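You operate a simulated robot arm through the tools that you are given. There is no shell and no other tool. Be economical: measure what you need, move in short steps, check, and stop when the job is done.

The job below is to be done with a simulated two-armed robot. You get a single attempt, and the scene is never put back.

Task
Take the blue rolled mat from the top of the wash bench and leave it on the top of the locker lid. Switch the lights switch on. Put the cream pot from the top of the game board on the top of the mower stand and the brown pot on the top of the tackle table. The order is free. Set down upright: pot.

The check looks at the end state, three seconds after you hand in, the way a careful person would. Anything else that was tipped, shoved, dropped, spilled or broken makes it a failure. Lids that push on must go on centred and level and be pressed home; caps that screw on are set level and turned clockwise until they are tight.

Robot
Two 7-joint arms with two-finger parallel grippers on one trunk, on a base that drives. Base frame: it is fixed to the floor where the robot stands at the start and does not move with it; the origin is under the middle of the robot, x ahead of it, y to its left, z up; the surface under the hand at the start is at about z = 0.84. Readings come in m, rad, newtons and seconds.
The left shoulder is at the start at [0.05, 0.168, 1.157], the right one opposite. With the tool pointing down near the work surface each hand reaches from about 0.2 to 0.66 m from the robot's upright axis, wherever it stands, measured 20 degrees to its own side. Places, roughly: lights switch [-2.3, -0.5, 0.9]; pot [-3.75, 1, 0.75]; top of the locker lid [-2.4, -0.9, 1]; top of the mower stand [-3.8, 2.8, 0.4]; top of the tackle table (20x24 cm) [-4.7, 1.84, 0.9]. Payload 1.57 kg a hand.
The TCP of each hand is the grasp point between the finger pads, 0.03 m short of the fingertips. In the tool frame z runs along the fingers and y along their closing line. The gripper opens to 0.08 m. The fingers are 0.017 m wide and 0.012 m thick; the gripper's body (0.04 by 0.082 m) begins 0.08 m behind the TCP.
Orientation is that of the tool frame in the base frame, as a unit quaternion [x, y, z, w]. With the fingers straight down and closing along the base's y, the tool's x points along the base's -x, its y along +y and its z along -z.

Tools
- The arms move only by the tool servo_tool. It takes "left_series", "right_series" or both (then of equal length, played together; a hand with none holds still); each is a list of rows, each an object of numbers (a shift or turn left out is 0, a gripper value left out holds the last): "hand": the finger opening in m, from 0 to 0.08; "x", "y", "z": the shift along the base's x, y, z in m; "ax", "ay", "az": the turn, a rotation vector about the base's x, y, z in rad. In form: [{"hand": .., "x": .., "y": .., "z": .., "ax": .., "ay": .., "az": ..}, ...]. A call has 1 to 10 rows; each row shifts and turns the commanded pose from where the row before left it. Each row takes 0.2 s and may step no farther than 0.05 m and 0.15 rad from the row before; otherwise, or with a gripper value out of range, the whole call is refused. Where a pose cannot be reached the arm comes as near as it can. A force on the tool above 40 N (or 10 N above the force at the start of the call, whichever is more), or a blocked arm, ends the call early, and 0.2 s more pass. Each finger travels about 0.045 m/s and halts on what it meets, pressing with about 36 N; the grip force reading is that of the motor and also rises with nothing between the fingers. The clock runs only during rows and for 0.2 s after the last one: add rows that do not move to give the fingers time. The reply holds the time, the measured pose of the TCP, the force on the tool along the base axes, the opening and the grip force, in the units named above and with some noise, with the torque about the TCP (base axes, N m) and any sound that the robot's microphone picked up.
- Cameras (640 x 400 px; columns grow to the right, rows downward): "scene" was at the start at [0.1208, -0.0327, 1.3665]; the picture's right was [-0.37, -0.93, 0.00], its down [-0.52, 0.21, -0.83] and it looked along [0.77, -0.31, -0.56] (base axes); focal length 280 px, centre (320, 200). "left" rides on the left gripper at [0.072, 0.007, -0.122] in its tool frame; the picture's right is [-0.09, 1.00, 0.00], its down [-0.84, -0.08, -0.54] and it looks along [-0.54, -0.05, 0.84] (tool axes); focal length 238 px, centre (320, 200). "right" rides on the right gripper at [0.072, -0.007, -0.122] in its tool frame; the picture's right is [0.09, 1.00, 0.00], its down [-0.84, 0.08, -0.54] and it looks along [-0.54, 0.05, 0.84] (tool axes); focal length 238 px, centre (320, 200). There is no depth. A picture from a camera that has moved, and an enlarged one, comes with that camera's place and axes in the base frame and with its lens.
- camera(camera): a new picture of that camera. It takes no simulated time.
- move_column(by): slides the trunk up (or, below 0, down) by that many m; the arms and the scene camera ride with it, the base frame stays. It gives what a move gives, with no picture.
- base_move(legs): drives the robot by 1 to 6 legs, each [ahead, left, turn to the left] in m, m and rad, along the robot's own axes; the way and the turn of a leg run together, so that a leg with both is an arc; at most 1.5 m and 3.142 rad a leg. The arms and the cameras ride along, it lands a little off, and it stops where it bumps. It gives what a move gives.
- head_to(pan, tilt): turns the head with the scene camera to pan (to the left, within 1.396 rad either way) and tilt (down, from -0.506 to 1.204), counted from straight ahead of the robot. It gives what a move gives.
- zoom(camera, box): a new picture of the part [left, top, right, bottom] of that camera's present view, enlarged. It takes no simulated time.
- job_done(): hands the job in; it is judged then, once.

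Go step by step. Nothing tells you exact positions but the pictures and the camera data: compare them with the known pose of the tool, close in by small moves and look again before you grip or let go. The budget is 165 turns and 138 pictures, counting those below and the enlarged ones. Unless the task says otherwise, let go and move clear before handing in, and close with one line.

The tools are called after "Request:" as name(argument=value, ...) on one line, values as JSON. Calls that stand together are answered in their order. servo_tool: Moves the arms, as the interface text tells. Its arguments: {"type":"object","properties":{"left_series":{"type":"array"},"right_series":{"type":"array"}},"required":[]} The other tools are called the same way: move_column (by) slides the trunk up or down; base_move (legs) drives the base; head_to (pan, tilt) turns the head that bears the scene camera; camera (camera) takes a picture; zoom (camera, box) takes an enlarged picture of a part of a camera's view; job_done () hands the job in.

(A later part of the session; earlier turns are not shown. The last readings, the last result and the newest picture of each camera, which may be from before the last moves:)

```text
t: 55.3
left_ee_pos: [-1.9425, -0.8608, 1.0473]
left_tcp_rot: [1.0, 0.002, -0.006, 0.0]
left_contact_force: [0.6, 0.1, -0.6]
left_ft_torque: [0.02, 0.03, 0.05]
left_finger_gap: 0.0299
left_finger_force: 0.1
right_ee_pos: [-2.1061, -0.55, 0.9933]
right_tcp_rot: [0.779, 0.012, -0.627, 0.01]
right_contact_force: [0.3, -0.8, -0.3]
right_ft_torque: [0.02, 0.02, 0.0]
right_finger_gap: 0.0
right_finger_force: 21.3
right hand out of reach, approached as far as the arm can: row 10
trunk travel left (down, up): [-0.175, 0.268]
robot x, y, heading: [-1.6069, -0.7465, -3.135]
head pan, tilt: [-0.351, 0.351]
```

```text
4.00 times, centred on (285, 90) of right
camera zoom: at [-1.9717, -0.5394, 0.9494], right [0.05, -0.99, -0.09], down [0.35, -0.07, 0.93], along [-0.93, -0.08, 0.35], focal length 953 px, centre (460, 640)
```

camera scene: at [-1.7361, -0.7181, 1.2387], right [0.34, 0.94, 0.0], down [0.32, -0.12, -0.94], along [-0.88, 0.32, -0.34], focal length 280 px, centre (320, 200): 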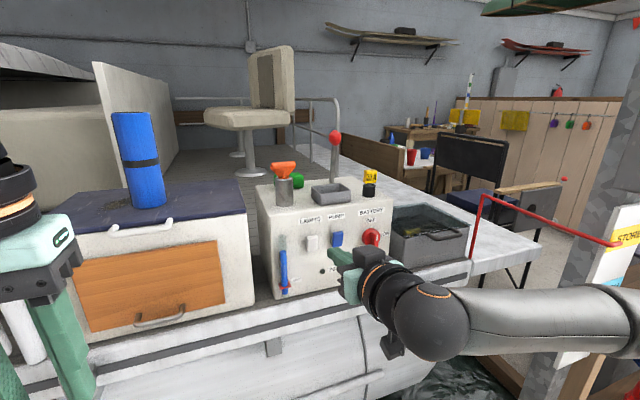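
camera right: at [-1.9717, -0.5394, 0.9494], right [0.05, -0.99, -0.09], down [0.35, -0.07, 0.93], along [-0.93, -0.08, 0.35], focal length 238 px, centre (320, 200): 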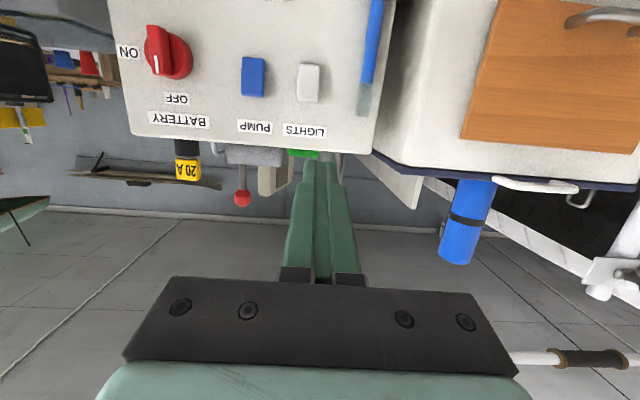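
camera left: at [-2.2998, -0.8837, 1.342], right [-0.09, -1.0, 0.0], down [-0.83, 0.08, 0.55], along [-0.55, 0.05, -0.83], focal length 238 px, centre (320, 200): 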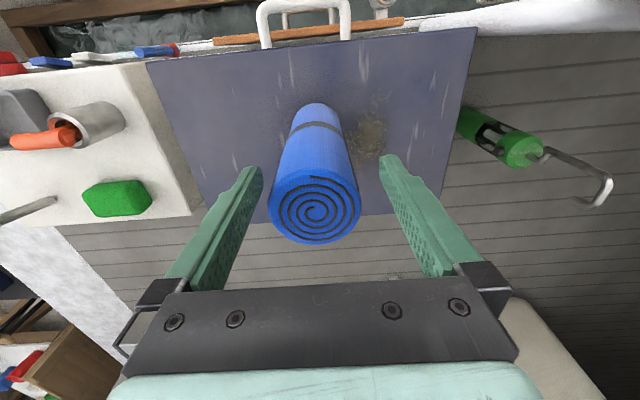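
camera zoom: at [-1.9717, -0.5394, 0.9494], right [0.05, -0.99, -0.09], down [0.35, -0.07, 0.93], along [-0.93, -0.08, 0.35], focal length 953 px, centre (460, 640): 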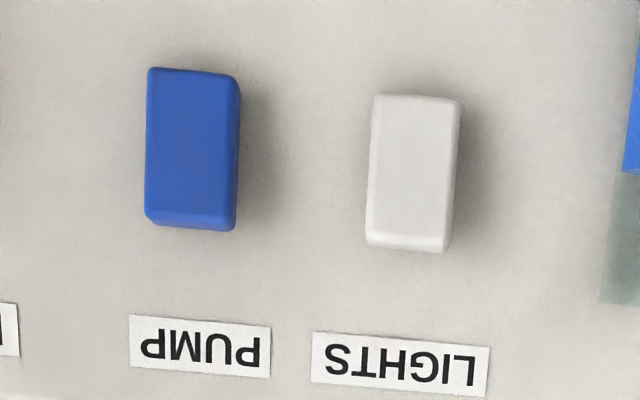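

The rocker spans z 0.90–0.94 at y = -0.539, and its top half seems to stick out, which is off. I'll line the closed fingertips up with the upper half.

Request:
servo_tool(right_series=[{"y": 0.006, "z": -0.03, "x": -0.02}, {"y": 0.006, "z": -0.03, "x": -0.02}, {"x": -0.035}, {}])

Request:
camera(camera="right")

Request:
zoom(camera="scene", box=[265, 200, 395, 290])

```text
t: 56.3
left_ee_pos: [-1.9423, -0.8606, 1.0481]
left_tcp_rot: [1.0, 0.003, -0.006, 0.001]
left_contact_force: [-0.3, 0.3, 0.3]
left_ft_torque: [0.01, 0.01, -0.02]
left_finger_gap: 0.0298
left_finger_force: 0.1
right_ee_pos: [-2.1552, -0.5449, 0.9729]
right_tcp_rot: [0.78, 0.011, -0.626, 0.009]
right_contact_force: [0.3, 0.1, -0.1]
right_ft_torque: [0.01, 0.03, 0.01]
right_finger_gap: 0.0001
right_finger_force: 21.4
right hand out of reach, approached as far as the arm can: row 1, 2
trunk travel left (down, up): [-0.175, 0.268]
robot x, y, heading: [-1.6062, -0.751, -3.139]
head pan, tilt: [-0.351, 0.351]
```

```text
105 pictures are left
camera right: at [-2.0197, -0.5346, 0.9304], right [0.05, -0.99, -0.09], down [0.35, -0.07, 0.93], along [-0.94, -0.08, 0.35], focal length 238 px, centre (320, 200)
```

right: 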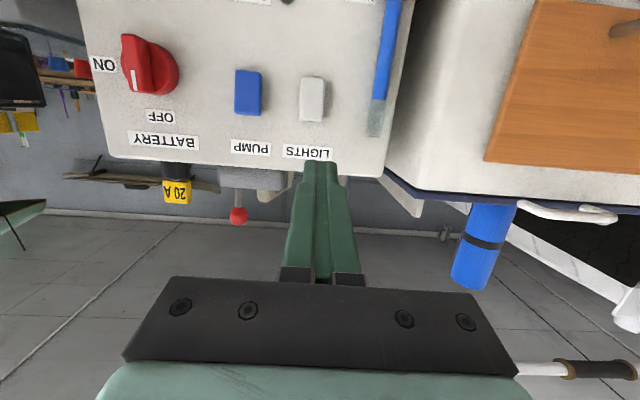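

```text
4.44 times, centred on (330, 245) of scene
camera zoom: at [-1.7364, -0.7176, 1.2387], right [0.34, 0.94, 0.0], down [0.32, -0.12, -0.94], along [-0.88, 0.32, -0.34], focal length 1246 px, centre (276, 0)
```

zoom: 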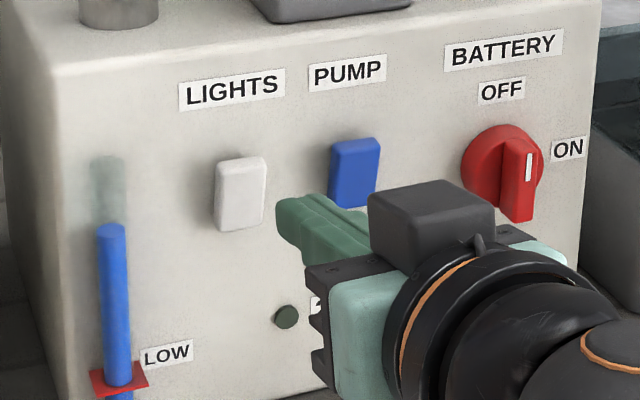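

The arm can't lower further in this pose, so I'll lower the trunk by 0.04 and move forward a bit.

Request:
move_column(by=-0.04)

Request:
servo_tool(right_series=[{"x": -0.03, "y": 0.005}, {"x": -0.03}, {}])

Request:
camera(camera="right")

Request:
camera(camera="scene")

```text
t: 57.2
left_ee_pos: [-1.9414, -0.8607, 1.0081]
left_tcp_rot: [1.0, 0.003, -0.007, 0.001]
left_contact_force: [0.3, 0.4, 0.2]
left_ft_torque: [-0.02, -0.01, -0.01]
left_finger_gap: 0.03
left_finger_force: 0.0
right_ee_pos: [-2.1531, -0.5444, 0.9333]
right_tcp_rot: [0.779, 0.011, -0.626, 0.009]
right_contact_force: [-0.3, -0.3, 0.1]
right_ft_torque: [-0.01, -0.01, -0.03]
right_finger_gap: 0.0
right_finger_force: 20.8
trunk travel left (down, up): [-0.135, 0.308]
robot x, y, heading: [-1.6042, -0.7473, -3.135]
head pan, tilt: [-0.351, 0.351]
```

```text
t: 58.0
left_ee_pos: [-1.9438, -0.8607, 1.0089]
left_tcp_rot: [1.0, 0.002, -0.006, 0.001]
left_contact_force: [0.0, 0.1, 0.5]
left_ft_torque: [-0.04, 0.04, -0.01]
left_finger_gap: 0.03
left_finger_force: 0.0
right_ee_pos: [-2.215, -0.5406, 0.932]
right_tcp_rot: [0.78, 0.012, -0.626, 0.009]
right_contact_force: [1.6, 0.6, -0.6]
right_ft_torque: [0.01, -0.02, 0.01]
right_finger_gap: 0.0
right_finger_force: 21.4
trunk travel left (down, up): [-0.135, 0.308]
robot x, y, heading: [-1.609, -0.7452, -3.137]
head pan, tilt: [-0.351, 0.351]
```

```text
103 pictures are left
camera right: at [-2.0802, -0.5287, 0.8899], right [0.05, -0.99, -0.09], down [0.35, -0.07, 0.93], along [-0.94, -0.08, 0.35], focal length 238 px, centre (320, 200)
```

right: 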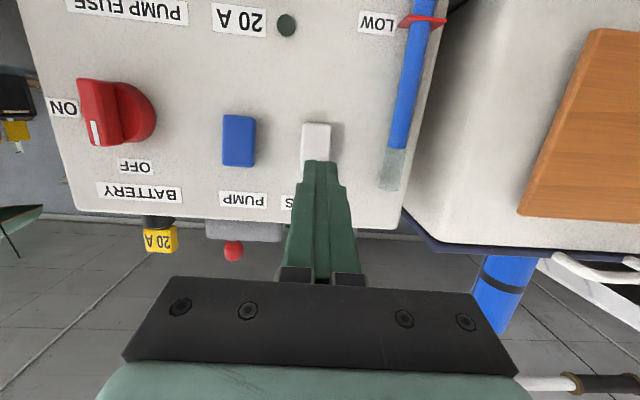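

```text
102 pictures are left
camera scene: at [-1.7364, -0.7176, 1.1987], right [0.34, 0.94, 0.0], down [0.32, -0.12, -0.94], along [-0.88, 0.32, -0.34], focal length 280 px, centre (320, 200)
```

scene: 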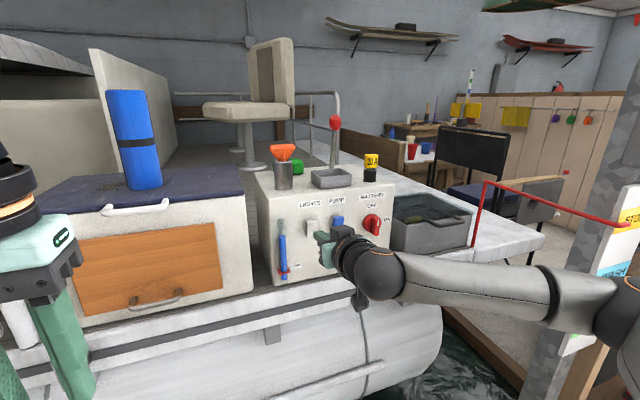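

Aligned with the upper half, so I'll press slowly.

Request:
servo_tool(right_series=[{"x": -0.012}, {"x": -0.01}, {"x": -0.006}, {"x": -0.005}, {"x": -0.004}, {}])

Request:
camera(camera="right")

```text
t: 59.4
left_ee_pos: [-1.9422, -0.861, 1.0089]
left_tcp_rot: [1.0, 0.003, -0.005, 0.001]
left_contact_force: [-0.4, -0.3, 0.5]
left_ft_torque: [-0.01, 0.0, 0.01]
left_finger_gap: 0.03
left_finger_force: 0.0
right_ee_pos: [-2.2513, -0.5415, 0.9327]
right_tcp_rot: [0.78, 0.01, -0.625, 0.008]
right_contact_force: [0.9, 0.9, 0.6]
right_ft_torque: [0.0, 0.01, 0.01]
right_finger_gap: 0.0
right_finger_force: 21.4
trunk travel left (down, up): [-0.135, 0.308]
robot x, y, heading: [-1.6081, -0.747, -3.135]
head pan, tilt: [-0.351, 0.351]
```

```text
101 pictures are left
camera right: at [-2.1168, -0.5301, 0.8902], right [0.05, -0.99, -0.09], down [0.35, -0.07, 0.93], along [-0.94, -0.08, 0.35], focal length 238 px, centre (320, 200)
```

right: 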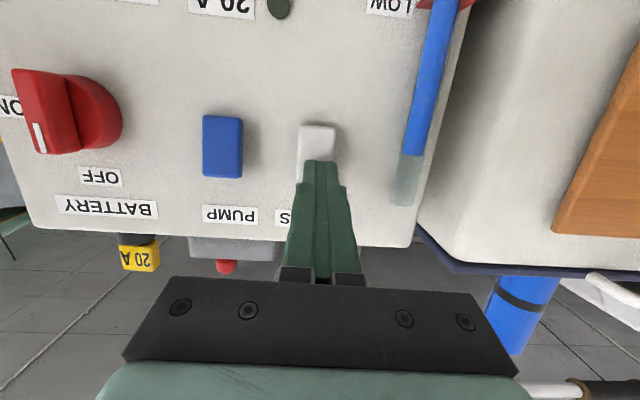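

No contact yet, so I'll continue in small steps.

Request:
servo_tool(right_series=[{"x": -0.004}, {"x": -0.004}, {"x": -0.004}, {"x": -0.003}, {}])

Request:
camera(camera="right")

```text
t: 60.1
left_ee_pos: [-1.94, -0.8597, 1.0085]
left_tcp_rot: [1.0, 0.002, -0.007, 0.001]
left_contact_force: [0.3, 0.5, 0.7]
left_ft_torque: [-0.03, 0.01, 0.02]
left_finger_gap: 0.0297
left_finger_force: 0.1
right_ee_pos: [-2.2548, -0.5409, 0.9318]
right_tcp_rot: [0.781, 0.011, -0.625, 0.01]
right_contact_force: [19.5, 3.2, 2.4]
right_ft_torque: [0.04, 0.08, -0.2]
right_finger_gap: 0.0001
right_finger_force: 21.0
trunk travel left (down, up): [-0.135, 0.308]
robot x, y, heading: [-1.6066, -0.7501, -3.137]
head pan, tilt: [-0.351, 0.351]
stopped in row 3 (right hand): the force on the tool passed its limit at 46 N (the readings are from after the stop); the commanded pose is now the measured one
```

```text
100 pictures are left
camera right: at [-2.1206, -0.5299, 0.8904], right [0.05, -0.99, -0.09], down [0.35, -0.07, 0.94], along [-0.94, -0.08, 0.34], focal length 238 px, centre (320, 200)
```

right: 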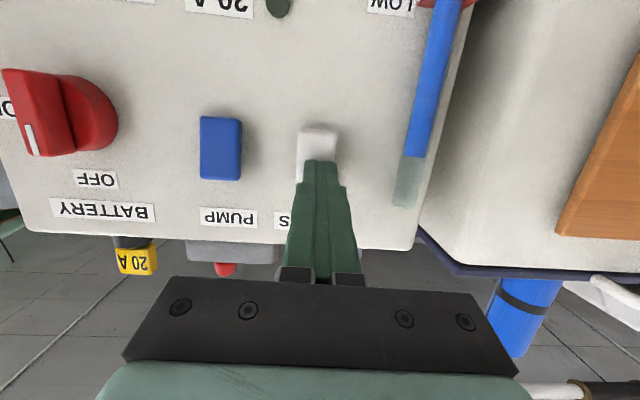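

It hit something firm with no click. I'll back off and compare the rocker with before.

Request:
servo_tool(right_series=[{"x": 0.03}, {"x": 0.03}, {}])

Request:
zoom(camera="scene", box=[280, 190, 380, 270])

Request:
zoom(camera="right", box=[210, 90, 370, 190])

```text
t: 60.9
left_ee_pos: [-1.9417, -0.8595, 1.0085]
left_tcp_rot: [1.0, 0.002, -0.006, 0.001]
left_contact_force: [0.1, -0.1, 0.4]
left_ft_torque: [-0.01, -0.01, -0.01]
left_finger_gap: 0.03
left_finger_force: 0.2
right_ee_pos: [-2.1985, -0.5413, 0.9311]
right_tcp_rot: [0.782, 0.012, -0.623, 0.009]
right_contact_force: [-0.8, 0.4, 0.1]
right_ft_torque: [0.0, -0.01, -0.05]
right_finger_gap: 0.0
right_finger_force: 21.1
trunk travel left (down, up): [-0.135, 0.308]
robot x, y, heading: [-1.609, -0.7478, -3.133]
head pan, tilt: [-0.351, 0.351]
```

```text
5.00 times, centred on (330, 230) of scene
camera zoom: at [-1.7357, -0.7174, 1.1987], right [0.34, 0.94, 0.0], down [0.32, -0.12, -0.94], along [-0.88, 0.32, -0.34], focal length 1402 px, centre (270, 50)
```

zoom: 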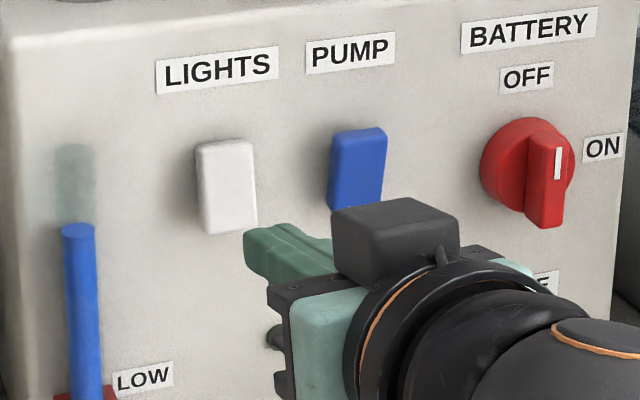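

```text
4.00 times, centred on (290, 140) of right
camera zoom: at [-2.0635, -0.5294, 0.8882], right [0.05, -0.99, -0.09], down [0.34, -0.07, 0.94], along [-0.94, -0.08, 0.34], focal length 953 px, centre (440, 440)
```

zoom: 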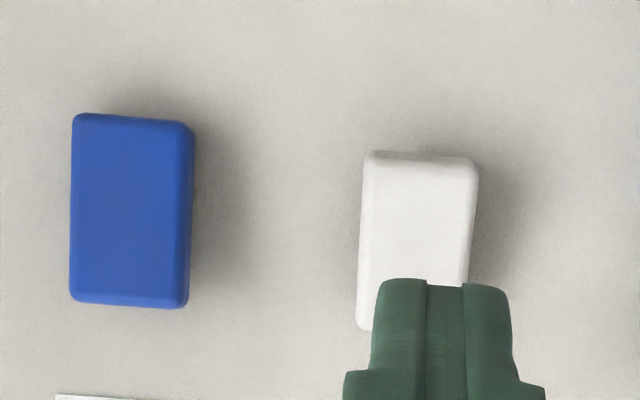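

The white rocker has flipped: it now leans the opposite way from the blue one, top in and brighter. I'll fold the right hand back.

Request:
servo_tool(right_series=[{"x": 0.02, "z": 0.01, "ay": -0.14}, {"x": 0.02, "z": 0.01, "ay": -0.14}, {"x": 0.02, "z": 0.01, "ay": -0.14}, {"x": 0.02, "z": 0.01, "ay": -0.14}, {"x": 0.02, "z": 0.01, "ay": -0.14}, {"x": 0.02, "z": 0.01, "ay": -0.14}, {"x": 0.02, "z": 0.01, "ay": -0.14}, {"x": 0.02, "ay": -0.14}, {"x": 0.02, "ay": -0.14}, {"x": 0.02, "ay": -0.09}])

Request:
camera(camera="scene")

Request:
zoom(camera="scene", box=[280, 190, 380, 270])

```text
t: 63.1
left_ee_pos: [-1.9411, -0.8589, 1.0086]
left_tcp_rot: [1.0, 0.002, -0.006, 0.0]
left_contact_force: [-0.5, 0.7, 0.7]
left_ft_torque: [-0.03, 0.01, -0.02]
left_finger_gap: 0.0299
left_finger_force: 0.1
right_ee_pos: [-1.9982, -0.5411, 1.0]
right_tcp_rot: [1.0, 0.004, 0.003, 0.015]
right_contact_force: [-0.7, 0.4, 0.2]
right_ft_torque: [0.0, 0.03, 0.05]
right_finger_gap: 0.0
right_finger_force: 21.8
trunk travel left (down, up): [-0.135, 0.308]
robot x, y, heading: [-1.6077, -0.7461, -3.136]
head pan, tilt: [-0.351, 0.351]
```

```text
97 pictures are left
camera scene: at [-1.7357, -0.7174, 1.1987], right [0.34, 0.94, 0.0], down [0.32, -0.12, -0.94], along [-0.88, 0.32, -0.34], focal length 280 px, centre (320, 200)
```

scene: 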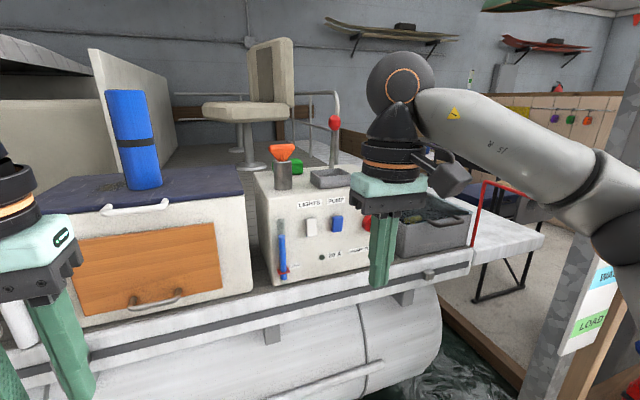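

```text
5.00 times, centred on (330, 230) of scene
camera zoom: at [-1.7357, -0.7174, 1.1987], right [0.34, 0.94, 0.0], down [0.32, -0.12, -0.94], along [-0.88, 0.32, -0.34], focal length 1402 px, centre (270, 50)
```

zoom: 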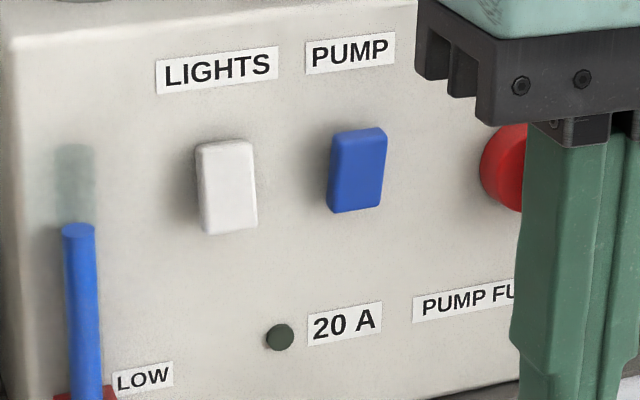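

The lights switch is on. Now I'll back off and move toward the pots, looking for a path.

Request:
base_move(legs=[[-0.6, 0, 0], [0, -1.4, 0]])

Request:
move_column(by=0.2)

Request:
head_to(pan=0, tilt=0.3)

Request:
camera(camera="scene")

Request:
head_to(pan=-0.9, tilt=0.3)

Request:
camera(camera="scene")

```text
t: 78.5
left_ee_pos: [-1.3395, 0.5379, 1.0085]
left_tcp_rot: [1.0, -0.001, -0.006, 0.001]
left_contact_force: [-0.1, 0.5, 0.2]
left_ft_torque: [0.01, -0.02, 0.0]
left_finger_gap: 0.0299
left_finger_force: 0.1
right_ee_pos: [-1.3938, 0.857, 0.9999]
right_tcp_rot: [1.0, 0.001, 0.002, 0.015]
right_contact_force: [-0.1, 0.6, -0.6]
right_ft_torque: [-0.01, 0.01, 0.01]
right_finger_gap: 0.0002
right_finger_force: 21.1
trunk travel left (down, up): [-0.135, 0.308]
robot x, y, heading: [-1.0065, 0.6466, 3.14]
head pan, tilt: [-0.351, 0.351]
```

```text
t: 80.6
left_ee_pos: [-1.3391, 0.5379, 1.2082]
left_tcp_rot: [1.0, -0.001, -0.006, 0.001]
left_contact_force: [0.0, 0.1, 0.7]
left_ft_torque: [0.01, 0.02, 0.0]
left_finger_gap: 0.03
left_finger_force: 0.1
right_ee_pos: [-1.3931, 0.8563, 1.1994]
right_tcp_rot: [1.0, 0.001, 0.002, 0.015]
right_contact_force: [-0.1, 0.8, 0.3]
right_ft_torque: [-0.02, 0.03, -0.04]
right_finger_gap: 0.0
right_finger_force: 21.6
trunk travel left (down, up): [-0.335, 0.108]
robot x, y, heading: [-1.0048, 0.6499, 3.144]
head pan, tilt: [-0.351, 0.351]
```

```text
t: 81.5
left_ee_pos: [-1.3395, 0.5376, 1.2082]
left_tcp_rot: [1.0, -0.001, -0.006, 0.001]
left_contact_force: [0.4, 0.2, -0.1]
left_ft_torque: [0.0, -0.03, -0.01]
left_finger_gap: 0.0297
left_finger_force: 0.0
right_ee_pos: [-1.394, 0.8563, 1.1996]
right_tcp_rot: [1.0, 0.001, 0.002, 0.015]
right_contact_force: [0.5, 0.1, 0.2]
right_ft_torque: [-0.04, 0.02, -0.01]
right_finger_gap: 0.0002
right_finger_force: 20.7
trunk travel left (down, up): [-0.335, 0.108]
robot x, y, heading: [-1.003, 0.6464, 3.142]
head pan, tilt: [0.0, 0.3]
```

```text
95 pictures are left
camera scene: at [-1.1377, 0.6468, 1.4034], right [0.0, 1.0, 0.0], down [0.3, 0.0, -0.96], along [-0.96, 0.0, -0.3], focal length 280 px, centre (320, 200)
```

scene: 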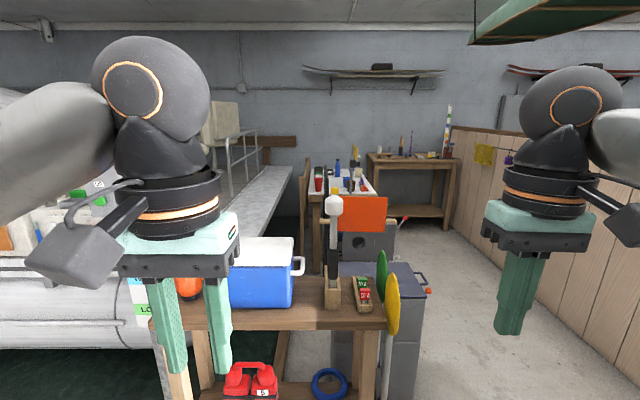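

```text
t: 82.7
left_ee_pos: [-1.3388, 0.5367, 1.2076]
left_tcp_rot: [1.0, 0.0, -0.006, 0.0]
left_contact_force: [-0.6, 0.2, -0.6]
left_ft_torque: [0.03, -0.01, 0.01]
left_finger_gap: 0.0302
left_finger_force: 0.1
right_ee_pos: [-1.3936, 0.8574, 1.2009]
right_tcp_rot: [1.0, 0.001, 0.002, 0.015]
right_contact_force: [0.4, 1.2, -0.7]
right_ft_torque: [0.01, -0.02, 0.02]
right_finger_gap: 0.0
right_finger_force: 21.3
trunk travel left (down, up): [-0.335, 0.108]
robot x, y, heading: [-1.001, 0.6464, 3.141]
head pan, tilt: [-0.901, 0.3]
```

```text
94 pictures are left
camera scene: at [-1.1023, 0.7199, 1.4034], right [0.78, 0.62, 0.0], down [0.18, -0.23, -0.96], along [-0.59, 0.75, -0.3], focal length 280 px, centre (320, 200)
```

scene: 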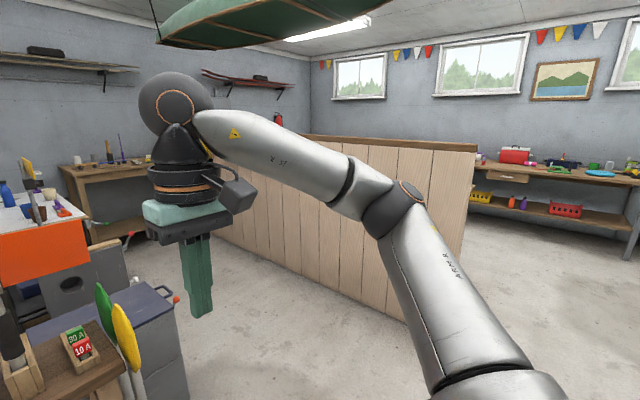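

The table with cups (the game board) is at about (-3.75, 1.0), the corridor runs along y of about 1.7, and a fence stands at y of about 2.35. I'll drive up the corridor.

Request:
base_move(legs=[[0, -1.05, 0], [1.2, 0, 0]])

Request:
head_to(pan=0.4, tilt=0.35)

Request:
camera(camera="scene")

```text
t: 97.9
left_ee_pos: [-2.5544, 1.5806, 1.2064]
left_tcp_rot: [1.0, 0.004, -0.006, 0.001]
left_contact_force: [-0.4, 0.4, 0.9]
left_ft_torque: [0.0, 0.02, 0.01]
left_finger_gap: 0.0301
left_finger_force: 0.2
right_ee_pos: [-2.6123, 1.8997, 1.2]
right_tcp_rot: [1.0, 0.005, 0.001, 0.015]
right_contact_force: [0.1, 0.3, -0.4]
right_ft_torque: [-0.01, -0.01, -0.03]
right_finger_gap: 0.0001
right_finger_force: 20.7
trunk travel left (down, up): [-0.335, 0.108]
robot x, y, heading: [-2.2185, 1.6901, -3.136]
head pan, tilt: [-0.901, 0.3]
```

```text
t: 99.4
left_ee_pos: [-2.5553, 1.5796, 1.2083]
left_tcp_rot: [1.0, 0.004, -0.006, 0.0]
left_contact_force: [-0.4, 0.5, 0.0]
left_ft_torque: [0.03, 0.0, -0.01]
left_finger_gap: 0.03
left_finger_force: 0.1
right_ee_pos: [-2.6117, 1.8992, 1.1995]
right_tcp_rot: [1.0, 0.005, 0.001, 0.015]
right_contact_force: [0.6, -0.3, 0.6]
right_ft_torque: [-0.02, 0.0, -0.01]
right_finger_gap: 0.0
right_finger_force: 21.6
trunk travel left (down, up): [-0.335, 0.108]
robot x, y, heading: [-2.2187, 1.6961, -3.135]
head pan, tilt: [0.4, 0.351]
```

```text
93 pictures are left
camera scene: at [-2.3465, 1.6555, 1.3987], right [-0.4, 0.92, 0.0], down [0.32, 0.14, -0.94], along [-0.86, -0.37, -0.34], focal length 280 px, centre (320, 200)
```

scene: 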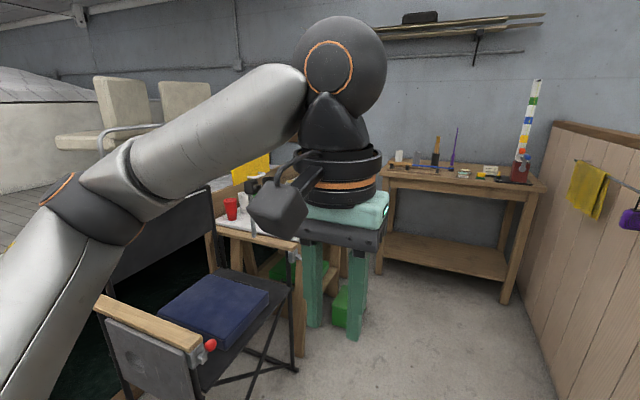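

The folding chair and the table are on the left and the tackle table is ahead. I'll advance and turn to face the table.

Request:
base_move(legs=[[1.45, 0, 0], [0, 0, 1.57]])

Request:
head_to(pan=0, tilt=0.7)

Request:
camera(camera="scene")

```text
t: 110.5
left_ee_pos: [-3.5775, 1.3629, 1.2079]
left_tcp_rot: [0.716, 0.698, -0.004, 0.005]
left_contact_force: [-0.2, 0.7, 0.7]
left_ft_torque: [0.0, 0.01, 0.01]
left_finger_gap: 0.0299
left_finger_force: 0.0
right_ee_pos: [-3.8976, 1.3157, 1.2002]
right_tcp_rot: [0.715, 0.699, 0.012, 0.009]
right_contact_force: [1.0, -0.2, 0.3]
right_ft_torque: [-0.02, -0.02, 0.01]
right_finger_gap: 0.0
right_finger_force: 21.3
trunk travel left (down, up): [-0.335, 0.108]
robot x, y, heading: [-3.6795, 1.7006, -1.595]
head pan, tilt: [0.4, 0.351]
```

```text
t: 111.3
left_ee_pos: [-3.5767, 1.3625, 1.2083]
left_tcp_rot: [0.716, 0.698, -0.004, 0.004]
left_contact_force: [-0.2, 0.0, 0.1]
left_ft_torque: [-0.03, 0.01, 0.04]
left_finger_gap: 0.0301
left_finger_force: 0.0
right_ee_pos: [-3.8977, 1.3152, 1.2008]
right_tcp_rot: [0.715, 0.699, 0.011, 0.01]
right_contact_force: [0.9, -0.5, 0.1]
right_ft_torque: [-0.03, 0.03, 0.02]
right_finger_gap: 0.0001
right_finger_force: 21.4
trunk travel left (down, up): [-0.335, 0.108]
robot x, y, heading: [-3.6809, 1.7033, -1.598]
head pan, tilt: [0.0, 0.7]
```

```text
92 pictures are left
camera scene: at [-3.6834, 1.5763, 1.3673], right [-1.0, 0.02, 0.0], down [0.02, 0.64, -0.77], along [-0.02, -0.77, -0.64], focal length 280 px, centre (320, 200)
```

scene: 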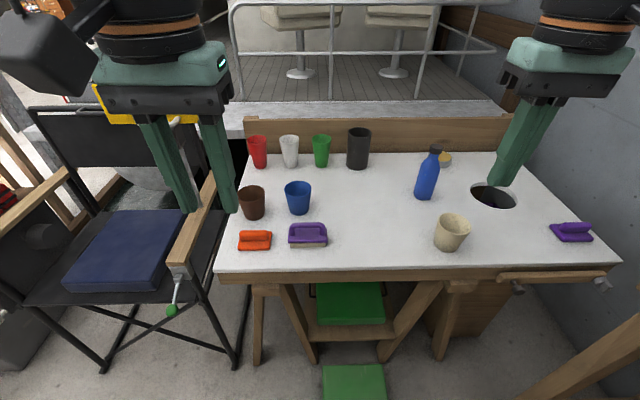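

I see the cream pot at (450, 232) and the brown pot at (252, 203), so I'll zoom.

Request:
zoom(camera="scene", box=[220, 120, 380, 260])

Request:
zoom(camera="scene", box=[400, 130, 560, 270])

```text
2.86 times, centred on (300, 190) of scene
camera zoom: at [-3.6834, 1.5763, 1.3673], right [-1.0, 0.02, 0.0], down [0.02, 0.64, -0.77], along [-0.02, -0.77, -0.64], focal length 801 px, centre (377, 229)
```

zoom: 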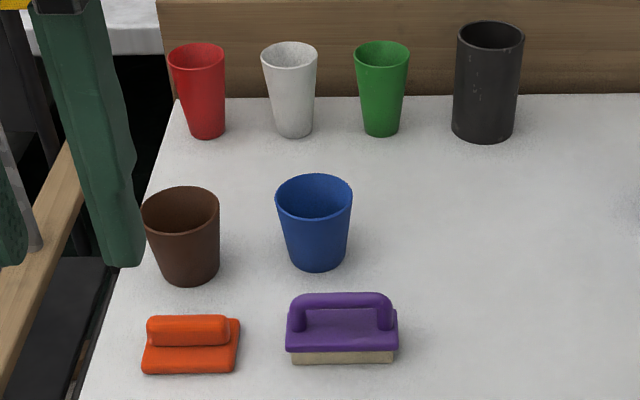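

```text
2.86 times, centred on (480, 200) of scene
camera zoom: at [-3.6834, 1.5763, 1.3673], right [-1.0, 0.02, 0.0], down [0.02, 0.64, -0.77], along [-0.02, -0.77, -0.64], focal length 801 px, centre (-137, 200)
```

zoom: 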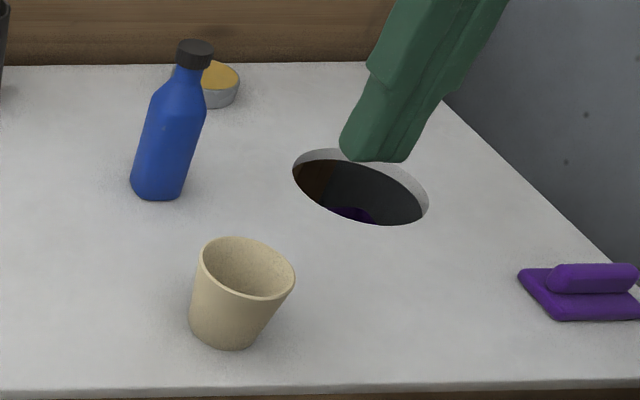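

Both pots taper, with rims of about 0.085, slightly wider than my opening. I'll pinch each wall from above with one finger inside. I'll drive closer and look with the hand cameras.

Request:
base_move(legs=[[0.23, 0, 0.025]])

Request:
servo_tool(left_series=[{"hand": 0.05, "x": 0.03, "y": -0.03}, {"x": 0.03, "y": -0.03}, {"y": -0.04}, {}], right_series=[{"hand": 0.05, "x": -0.04}, {"x": -0.04}, {"x": -0.04}, {}])

Request:
camera(camera="left")

Request:
camera(camera="right")

Request:
camera(camera="scene")

```text
t: 112.5
left_ee_pos: [-3.5753, 1.2659, 1.2075]
left_tcp_rot: [0.711, 0.703, -0.004, 0.005]
left_contact_force: [0.1, -0.6, -0.6]
left_ft_torque: [0.02, -0.01, 0.01]
left_finger_gap: 0.0302
left_finger_force: 0.0
right_ee_pos: [-3.8953, 1.2146, 1.2]
right_tcp_rot: [0.71, 0.704, 0.012, 0.008]
right_contact_force: [-0.4, 0.3, -0.9]
right_ft_torque: [0.06, -0.04, -0.02]
right_finger_gap: 0.0
right_finger_force: 21.3
trunk travel left (down, up): [-0.335, 0.108]
robot x, y, heading: [-3.679, 1.6084, -1.58]
head pan, tilt: [0.0, 0.7]
stopped in leg 1: the robot was blocked; the commanded pose is now the measured one
```

```text
t: 113.5
left_ee_pos: [-3.5148, 1.1696, 1.2079]
left_tcp_rot: [0.712, 0.702, -0.006, 0.006]
left_contact_force: [0.4, 0.0, 0.5]
left_ft_torque: [-0.02, 0.01, -0.01]
left_finger_gap: 0.0502
left_finger_force: 0.1
right_ee_pos: [-4.0159, 1.2193, 1.2034]
right_tcp_rot: [0.71, 0.704, 0.01, 0.01]
right_contact_force: [0.8, 0.3, 0.8]
right_ft_torque: [-0.01, 0.02, -0.03]
right_finger_gap: 0.0498
right_finger_force: 0.1
trunk travel left (down, up): [-0.335, 0.108]
robot x, y, heading: [-3.6798, 1.6077, -1.583]
head pan, tilt: [0.0, 0.7]
```

```text
89 pictures are left
camera left: at [-3.5085, 1.2427, 1.3289], right [0.99, -0.11, 0.0], down [-0.09, -0.83, 0.55], along [-0.06, -0.55, -0.83], focal length 238 px, centre (320, 200)
```

left: 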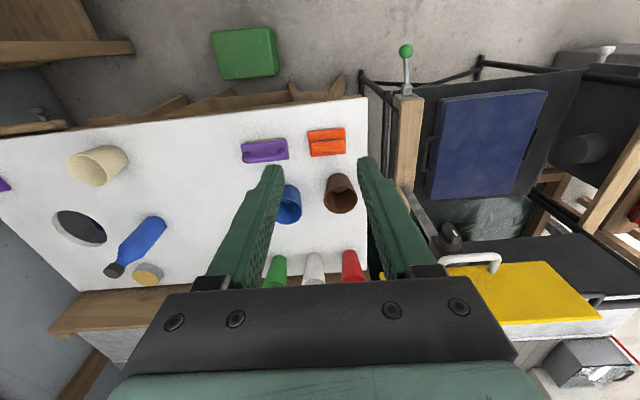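

```text
88 pictures are left
camera right: at [-4.0261, 1.2909, 1.3261], right [1.0, 0.08, 0.03], down [0.05, -0.84, 0.54], along [0.07, -0.54, -0.84], focal length 238 px, centre (320, 200)
```

right: 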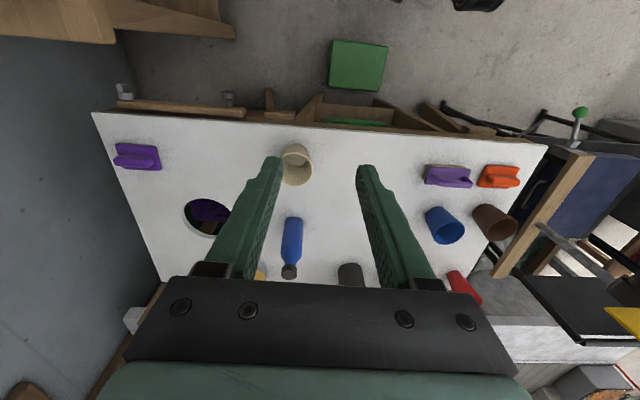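

```text
87 pictures are left
camera scene: at [-3.6831, 1.4813, 1.3673], right [-1.0, 0.01, 0.0], down [0.01, 0.64, -0.77], along [-0.01, -0.77, -0.64], focal length 280 px, centre (320, 200)
```

scene: 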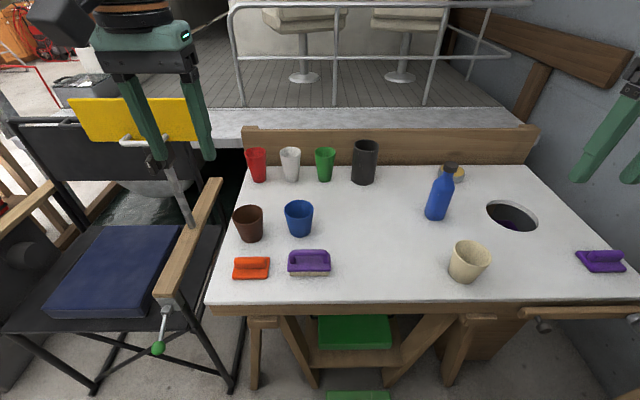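

The base is blocked by a green box on the floor, which hasn't moved. The brown pot is at about (-3.49, 0.90) with its rim at z = 0.825, and the cream pot is at about (-4.05, 1.055). I'll sidestep left to get closer for the brown one.

Request:
base_move(legs=[[-0.09, 0, 0.01], [0, 0.26, 0], [0.22, 0, 0]])

Request:
head_to(pan=0, tilt=0.9)

Request:
camera(camera="scene")

```text
t: 118.4
left_ee_pos: [-3.2497, 1.0352, 1.2073]
left_tcp_rot: [0.708, 0.706, -0.004, 0.006]
left_contact_force: [0.3, -0.6, -0.5]
left_ft_torque: [0.0, 0.01, 0.02]
left_finger_gap: 0.0501
left_finger_force: 0.0
right_ee_pos: [-3.7512, 1.0774, 1.2038]
right_tcp_rot: [0.706, 0.708, 0.012, 0.01]
right_contact_force: [0.2, -0.5, -0.1]
right_ft_torque: [0.01, 0.02, -0.02]
right_finger_gap: 0.0501
right_finger_force: 0.1
trunk travel left (down, up): [-0.335, 0.108]
robot x, y, heading: [-3.4201, 1.471, -1.572]
head pan, tilt: [0.0, 0.7]
```

```text
t: 119.1
left_ee_pos: [-3.2494, 1.0356, 1.2073]
left_tcp_rot: [0.708, 0.707, -0.005, 0.006]
left_contact_force: [0.3, -0.4, 1.0]
left_ft_torque: [0.01, 0.02, -0.01]
left_finger_gap: 0.0502
left_finger_force: 0.1
right_ee_pos: [-3.7519, 1.0783, 1.2026]
right_tcp_rot: [0.706, 0.708, 0.011, 0.01]
right_contact_force: [1.3, 0.3, -0.6]
right_ft_torque: [0.03, 0.0, -0.01]
right_finger_gap: 0.0499
right_finger_force: 0.0
trunk travel left (down, up): [-0.335, 0.108]
robot x, y, heading: [-3.4193, 1.4703, -1.57]
head pan, tilt: [0.0, 0.901]
```

```text
86 pictures are left
camera scene: at [-3.4215, 1.3539, 1.3512], right [-1.0, 0.0, 0.0], down [0.0, 0.78, -0.62], along [0.0, -0.62, -0.78], focal length 280 px, centre (320, 200)
```

scene: 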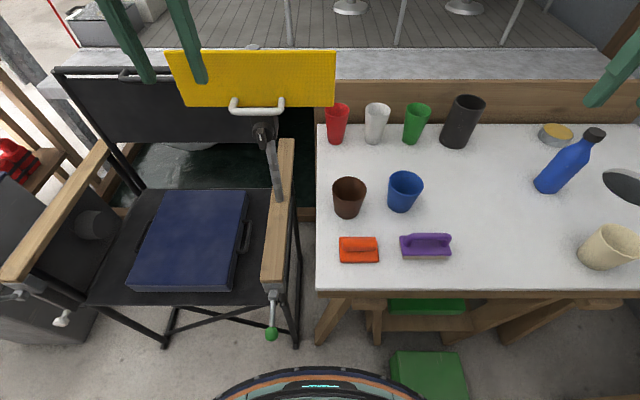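

The brown rim is centred at (-3.494, 0.897). I'll bring the left hand over its +x wall.

Request:
servo_tool(left_series=[{"x": -0.04, "y": -0.028}, {"x": -0.04, "y": -0.028}, {"x": -0.04, "y": -0.028}, {"x": -0.04, "y": -0.028}, {"x": -0.04, "y": -0.027}, {"z": -0.045}, {"z": -0.045}, {"z": -0.045}, {"z": -0.045}, {}])

Request:
camera(camera="left")

Request:
camera(camera="scene")

```text
t: 120.8
left_ee_pos: [-3.4283, 0.936, 1.0856]
left_tcp_rot: [0.707, 0.707, -0.012, 0.011]
left_contact_force: [-0.9, 2.4, 3.4]
left_ft_torque: [-0.19, -0.14, 0.08]
left_finger_gap: 0.0501
left_finger_force: 0.0
left hand out of reach, approached as far as the arm can: row 4, 5
right_ee_pos: [-3.7513, 1.079, 1.2036]
right_tcp_rot: [0.706, 0.708, 0.009, 0.01]
right_contact_force: [-0.6, 0.1, 0.4]
right_ft_torque: [0.02, 0.01, -0.01]
right_finger_gap: 0.05
right_finger_force: 0.1
trunk travel left (down, up): [-0.335, 0.108]
robot x, y, heading: [-3.421, 1.4697, -1.57]
head pan, tilt: [0.0, 0.901]
stopped in row 8 (left hand): the force on the tool passed its limit at 57 N (the readings are from after the stop); the commanded pose is now the measured one
```

```text
85 pictures are left
camera left: at [-3.423, 1.0107, 1.2044], right [1.0, -0.09, 0.0], down [-0.08, -0.82, 0.57], along [-0.05, -0.57, -0.82], focal length 238 px, centre (320, 200)
```

left: 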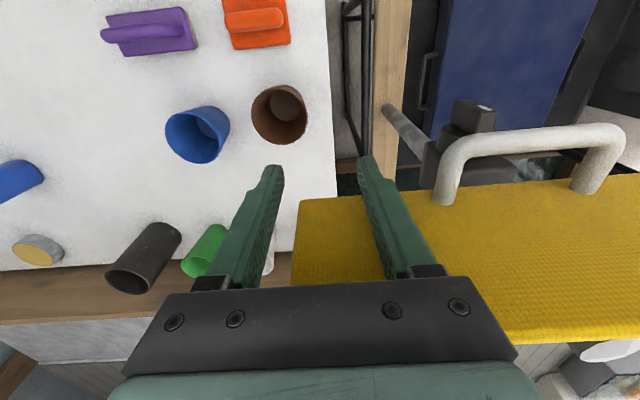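

```text
84 pictures are left
camera scene: at [-3.4215, 1.3544, 1.3512], right [-1.0, 0.0, 0.0], down [0.0, 0.78, -0.62], along [0.0, -0.62, -0.78], focal length 280 px, centre (320, 200)
```

scene: 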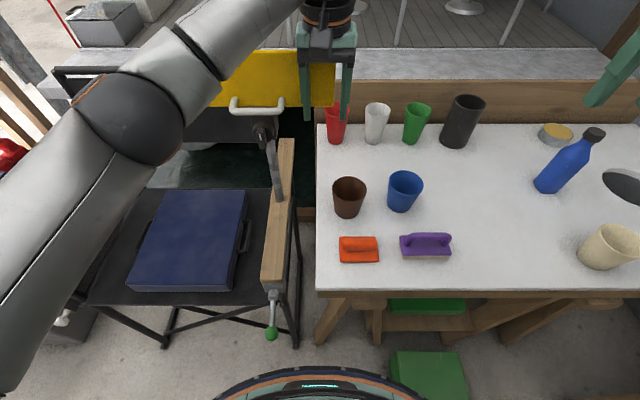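

The fingers touched the yellow tray mounted on the chair, which overhangs here. I'll lift away, move back and inspect.

Request:
servo_tool(left_series=[{"z": 0.04}, {"z": 0.04}, {"z": 0.03, "y": 0.03}, {"y": 0.045}, {"y": 0.045, "x": -0.02}, {"x": -0.045}, {"x": -0.045}, {}])

Request:
camera(camera="left")

Request:
camera(camera="scene")

```text
t: 122.6
left_ee_pos: [-3.5377, 1.0558, 1.1924]
left_tcp_rot: [0.708, 0.706, -0.012, 0.01]
left_contact_force: [0.8, 0.3, 0.8]
left_ft_torque: [0.04, 0.01, -0.02]
left_finger_gap: 0.05
left_finger_force: 0.1
right_ee_pos: [-3.7514, 1.078, 1.203]
right_tcp_rot: [0.706, 0.708, 0.012, 0.009]
right_contact_force: [0.1, 0.2, -0.1]
right_ft_torque: [0.0, -0.03, -0.01]
right_finger_gap: 0.05
right_finger_force: 0.0
trunk travel left (down, up): [-0.335, 0.108]
robot x, y, heading: [-3.4209, 1.4683, -1.573]
head pan, tilt: [0.0, 0.901]
```

```text
83 pictures are left
camera left: at [-3.5323, 1.1302, 1.3128], right [1.0, -0.09, 0.0], down [-0.08, -0.82, 0.57], along [-0.05, -0.57, -0.82], focal length 238 px, centre (320, 200)
```

left: 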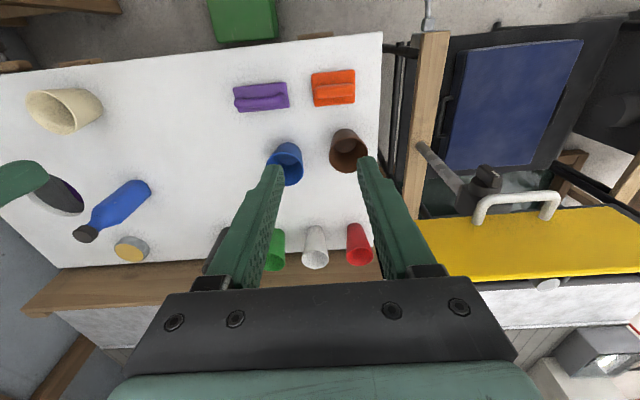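

```text
82 pictures are left
camera scene: at [-3.4209, 1.3536, 1.3511], right [-1.0, 0.0, 0.0], down [0.0, 0.78, -0.62], along [0.0, -0.62, -0.78], focal length 280 px, centre (320, 200)
```

scene: 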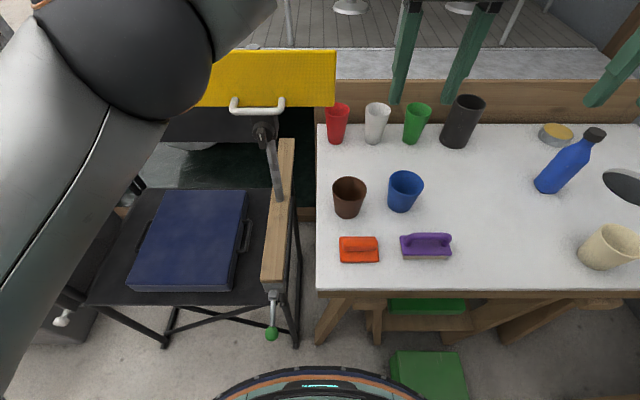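

The tray is unmoved: its corner is near (-3.445, 0.96, z = 1.1), which rules out the left arm. I'll tuck the left hand and use the right for the brown pot's -x wall.

Request:
servo_tool(left_series=[{"y": 0.045}, {"y": 0.045}, {"x": 0.045}, {"x": 0.045}, {"x": 0.045}, {"x": 0.045}, {"x": 0.045}, {}], right_series=[{}, {}, {"x": 0.035, "y": -0.01}, {"x": 0.045, "y": -0.015}, {"x": 0.045, "y": -0.02}, {"x": 0.045, "y": -0.02}, {"x": 0.04, "y": -0.02}, {}])

Request:
camera(camera="right")

Request:
camera(camera="scene")

```text
t: 124.4
left_ee_pos: [-3.3145, 1.1475, 1.193]
left_tcp_rot: [0.708, 0.706, -0.011, 0.011]
left_contact_force: [-0.5, -0.4, -0.6]
left_ft_torque: [0.0, -0.01, -0.02]
left_finger_gap: 0.0501
left_finger_force: 0.0
right_ee_pos: [-3.5427, 0.9931, 1.202]
right_tcp_rot: [0.706, 0.708, 0.012, 0.011]
right_contact_force: [0.3, 0.1, -1.4]
right_ft_torque: [-0.01, -0.02, -0.04]
right_finger_gap: 0.05
right_finger_force: 0.0
trunk travel left (down, up): [-0.335, 0.108]
robot x, y, heading: [-3.4204, 1.4721, -1.566]
head pan, tilt: [0.0, 0.901]
```

```text
81 pictures are left
camera right: at [-3.5534, 1.0646, 1.3239], right [0.99, 0.09, 0.03], down [0.06, -0.84, 0.54], along [0.08, -0.54, -0.84], focal length 238 px, centre (320, 200)
```

right: 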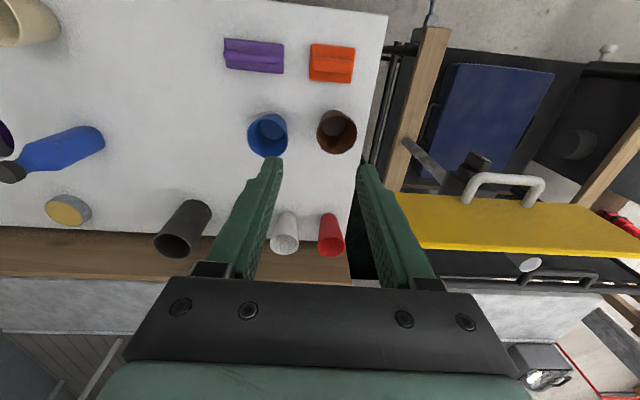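

```text
80 pictures are left
camera scene: at [-3.4227, 1.3539, 1.3511], right [-1.0, 0.0, 0.0], down [0.0, 0.78, -0.62], along [0.0, -0.62, -0.78], focal length 280 px, centre (320, 200)
```

scene: 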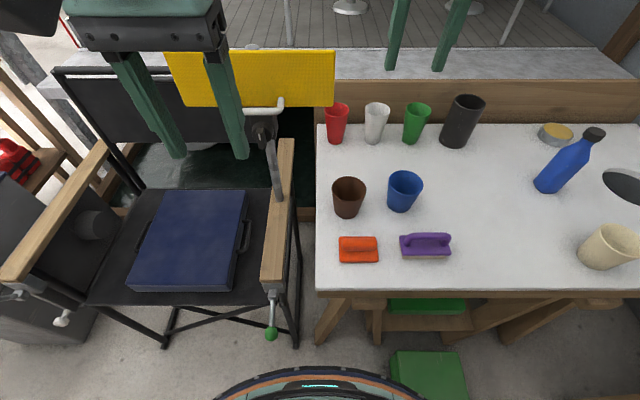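

The brown pot's x is firm at -3.49 and its y is about 0.92. I'll lower the right hand above its -x wall and re-measure.

Request:
servo_tool(right_series=[{"x": 0.011, "y": -0.035}, {"y": -0.035}, {"z": -0.045}, {"z": -0.045}, {"z": -0.045}, {"z": -0.045}, {}])

Request:
camera(camera="right")

Request:
camera(camera="scene")

```text
t: 126.0
left_ee_pos: [-3.3128, 1.1473, 1.1928]
left_tcp_rot: [0.708, 0.706, -0.011, 0.011]
left_contact_force: [0.3, -0.3, 0.0]
left_ft_torque: [0.03, 0.0, 0.0]
left_finger_gap: 0.0501
left_finger_force: 0.0
right_ee_pos: [-3.5296, 0.922, 1.0246]
right_tcp_rot: [0.706, 0.708, 0.011, 0.01]
right_contact_force: [-0.4, 0.3, 0.6]
right_ft_torque: [-0.01, 0.0, 0.01]
right_finger_gap: 0.0499
right_finger_force: 0.0
trunk travel left (down, up): [-0.335, 0.108]
robot x, y, heading: [-3.4198, 1.466, -1.57]
head pan, tilt: [0.0, 0.901]
```

```text
79 pictures are left
camera right: at [-3.5403, 0.9939, 1.1467], right [0.99, 0.1, 0.03], down [0.06, -0.84, 0.54], along [0.08, -0.54, -0.84], focal length 238 px, centre (320, 200)
```

right: 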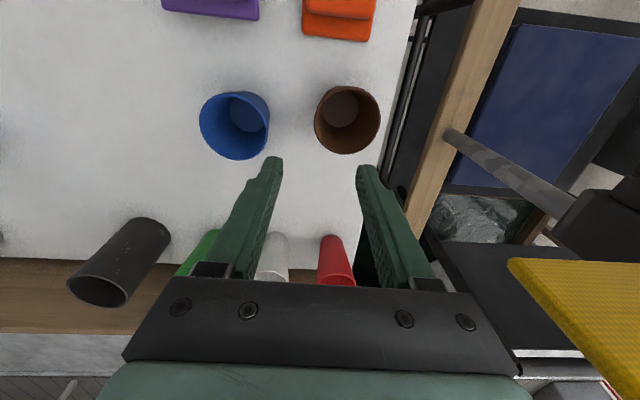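

```text
78 pictures are left
camera scene: at [-3.4215, 1.354, 1.3511], right [-1.0, 0.0, 0.0], down [0.0, 0.78, -0.62], along [0.0, -0.62, -0.78], focal length 280 px, centre (320, 200)
```

scene: 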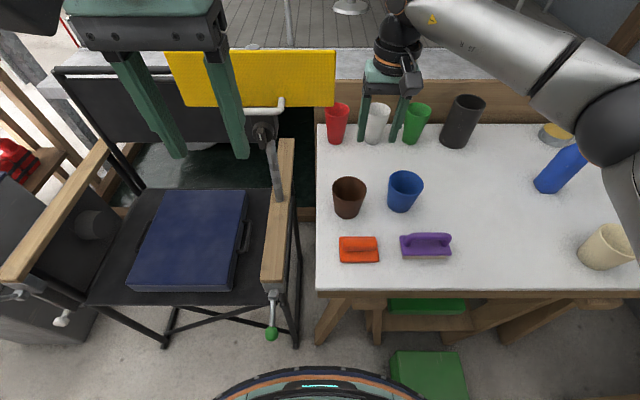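

The brown pot is at about (-3.489, 0.917) with its rim near z = 0.84. The hand is centred on its -x wall, so I'll go down to just above the rim.

Request:
servo_tool(right_series=[{"z": -0.045, "y": -0.003}, {"z": -0.045}, {"z": -0.03}, {}])

Request:
camera(camera="right")

Request:
zoom(camera="scene", box=[300, 80, 480, 260])

```text
t: 127.0
left_ee_pos: [-3.3131, 1.1467, 1.1927]
left_tcp_rot: [0.707, 0.707, -0.011, 0.011]
left_contact_force: [-0.2, 1.3, 0.6]
left_ft_torque: [0.02, -0.01, 0.0]
left_finger_gap: 0.0502
left_finger_force: 0.0
right_ee_pos: [-3.5299, 0.9168, 0.9034]
right_tcp_rot: [0.706, 0.708, 0.011, 0.01]
right_contact_force: [0.0, -0.7, -0.4]
right_ft_torque: [0.03, 0.01, 0.0]
right_finger_gap: 0.05
right_finger_force: 0.1
trunk travel left (down, up): [-0.335, 0.108]
robot x, y, heading: [-3.4193, 1.4675, -1.569]
head pan, tilt: [0.0, 0.901]
```

```text
77 pictures are left
camera right: at [-3.5398, 0.9903, 1.0262], right [0.99, 0.1, 0.03], down [0.06, -0.84, 0.54], along [0.08, -0.54, -0.84], focal length 238 px, centre (320, 200)
```

right: 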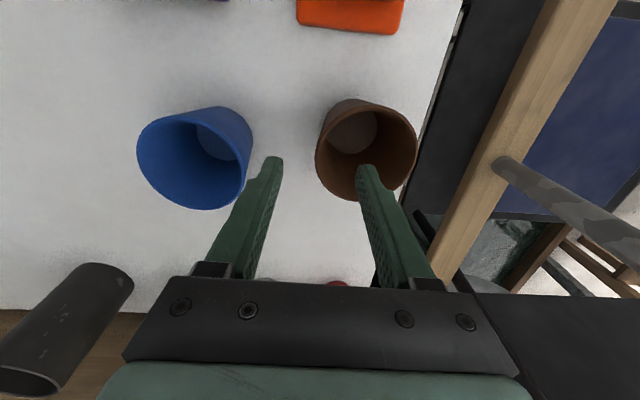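

```text
2.22 times, centred on (390, 170) of scene
camera zoom: at [-3.4215, 1.3539, 1.3511], right [-1.0, 0.0, 0.0], down [0.0, 0.78, -0.62], along [0.0, -0.62, -0.78], focal length 623 px, centre (164, 267)
```

zoom: 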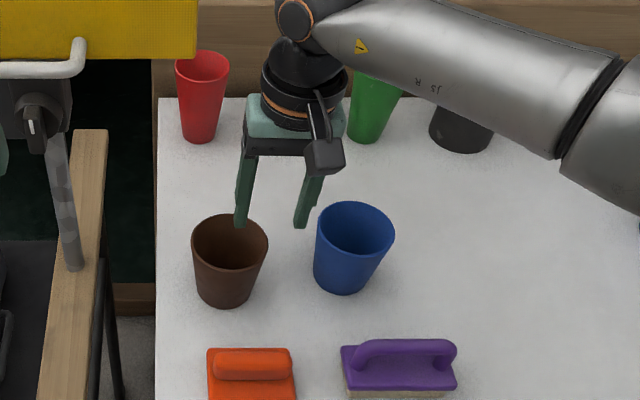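

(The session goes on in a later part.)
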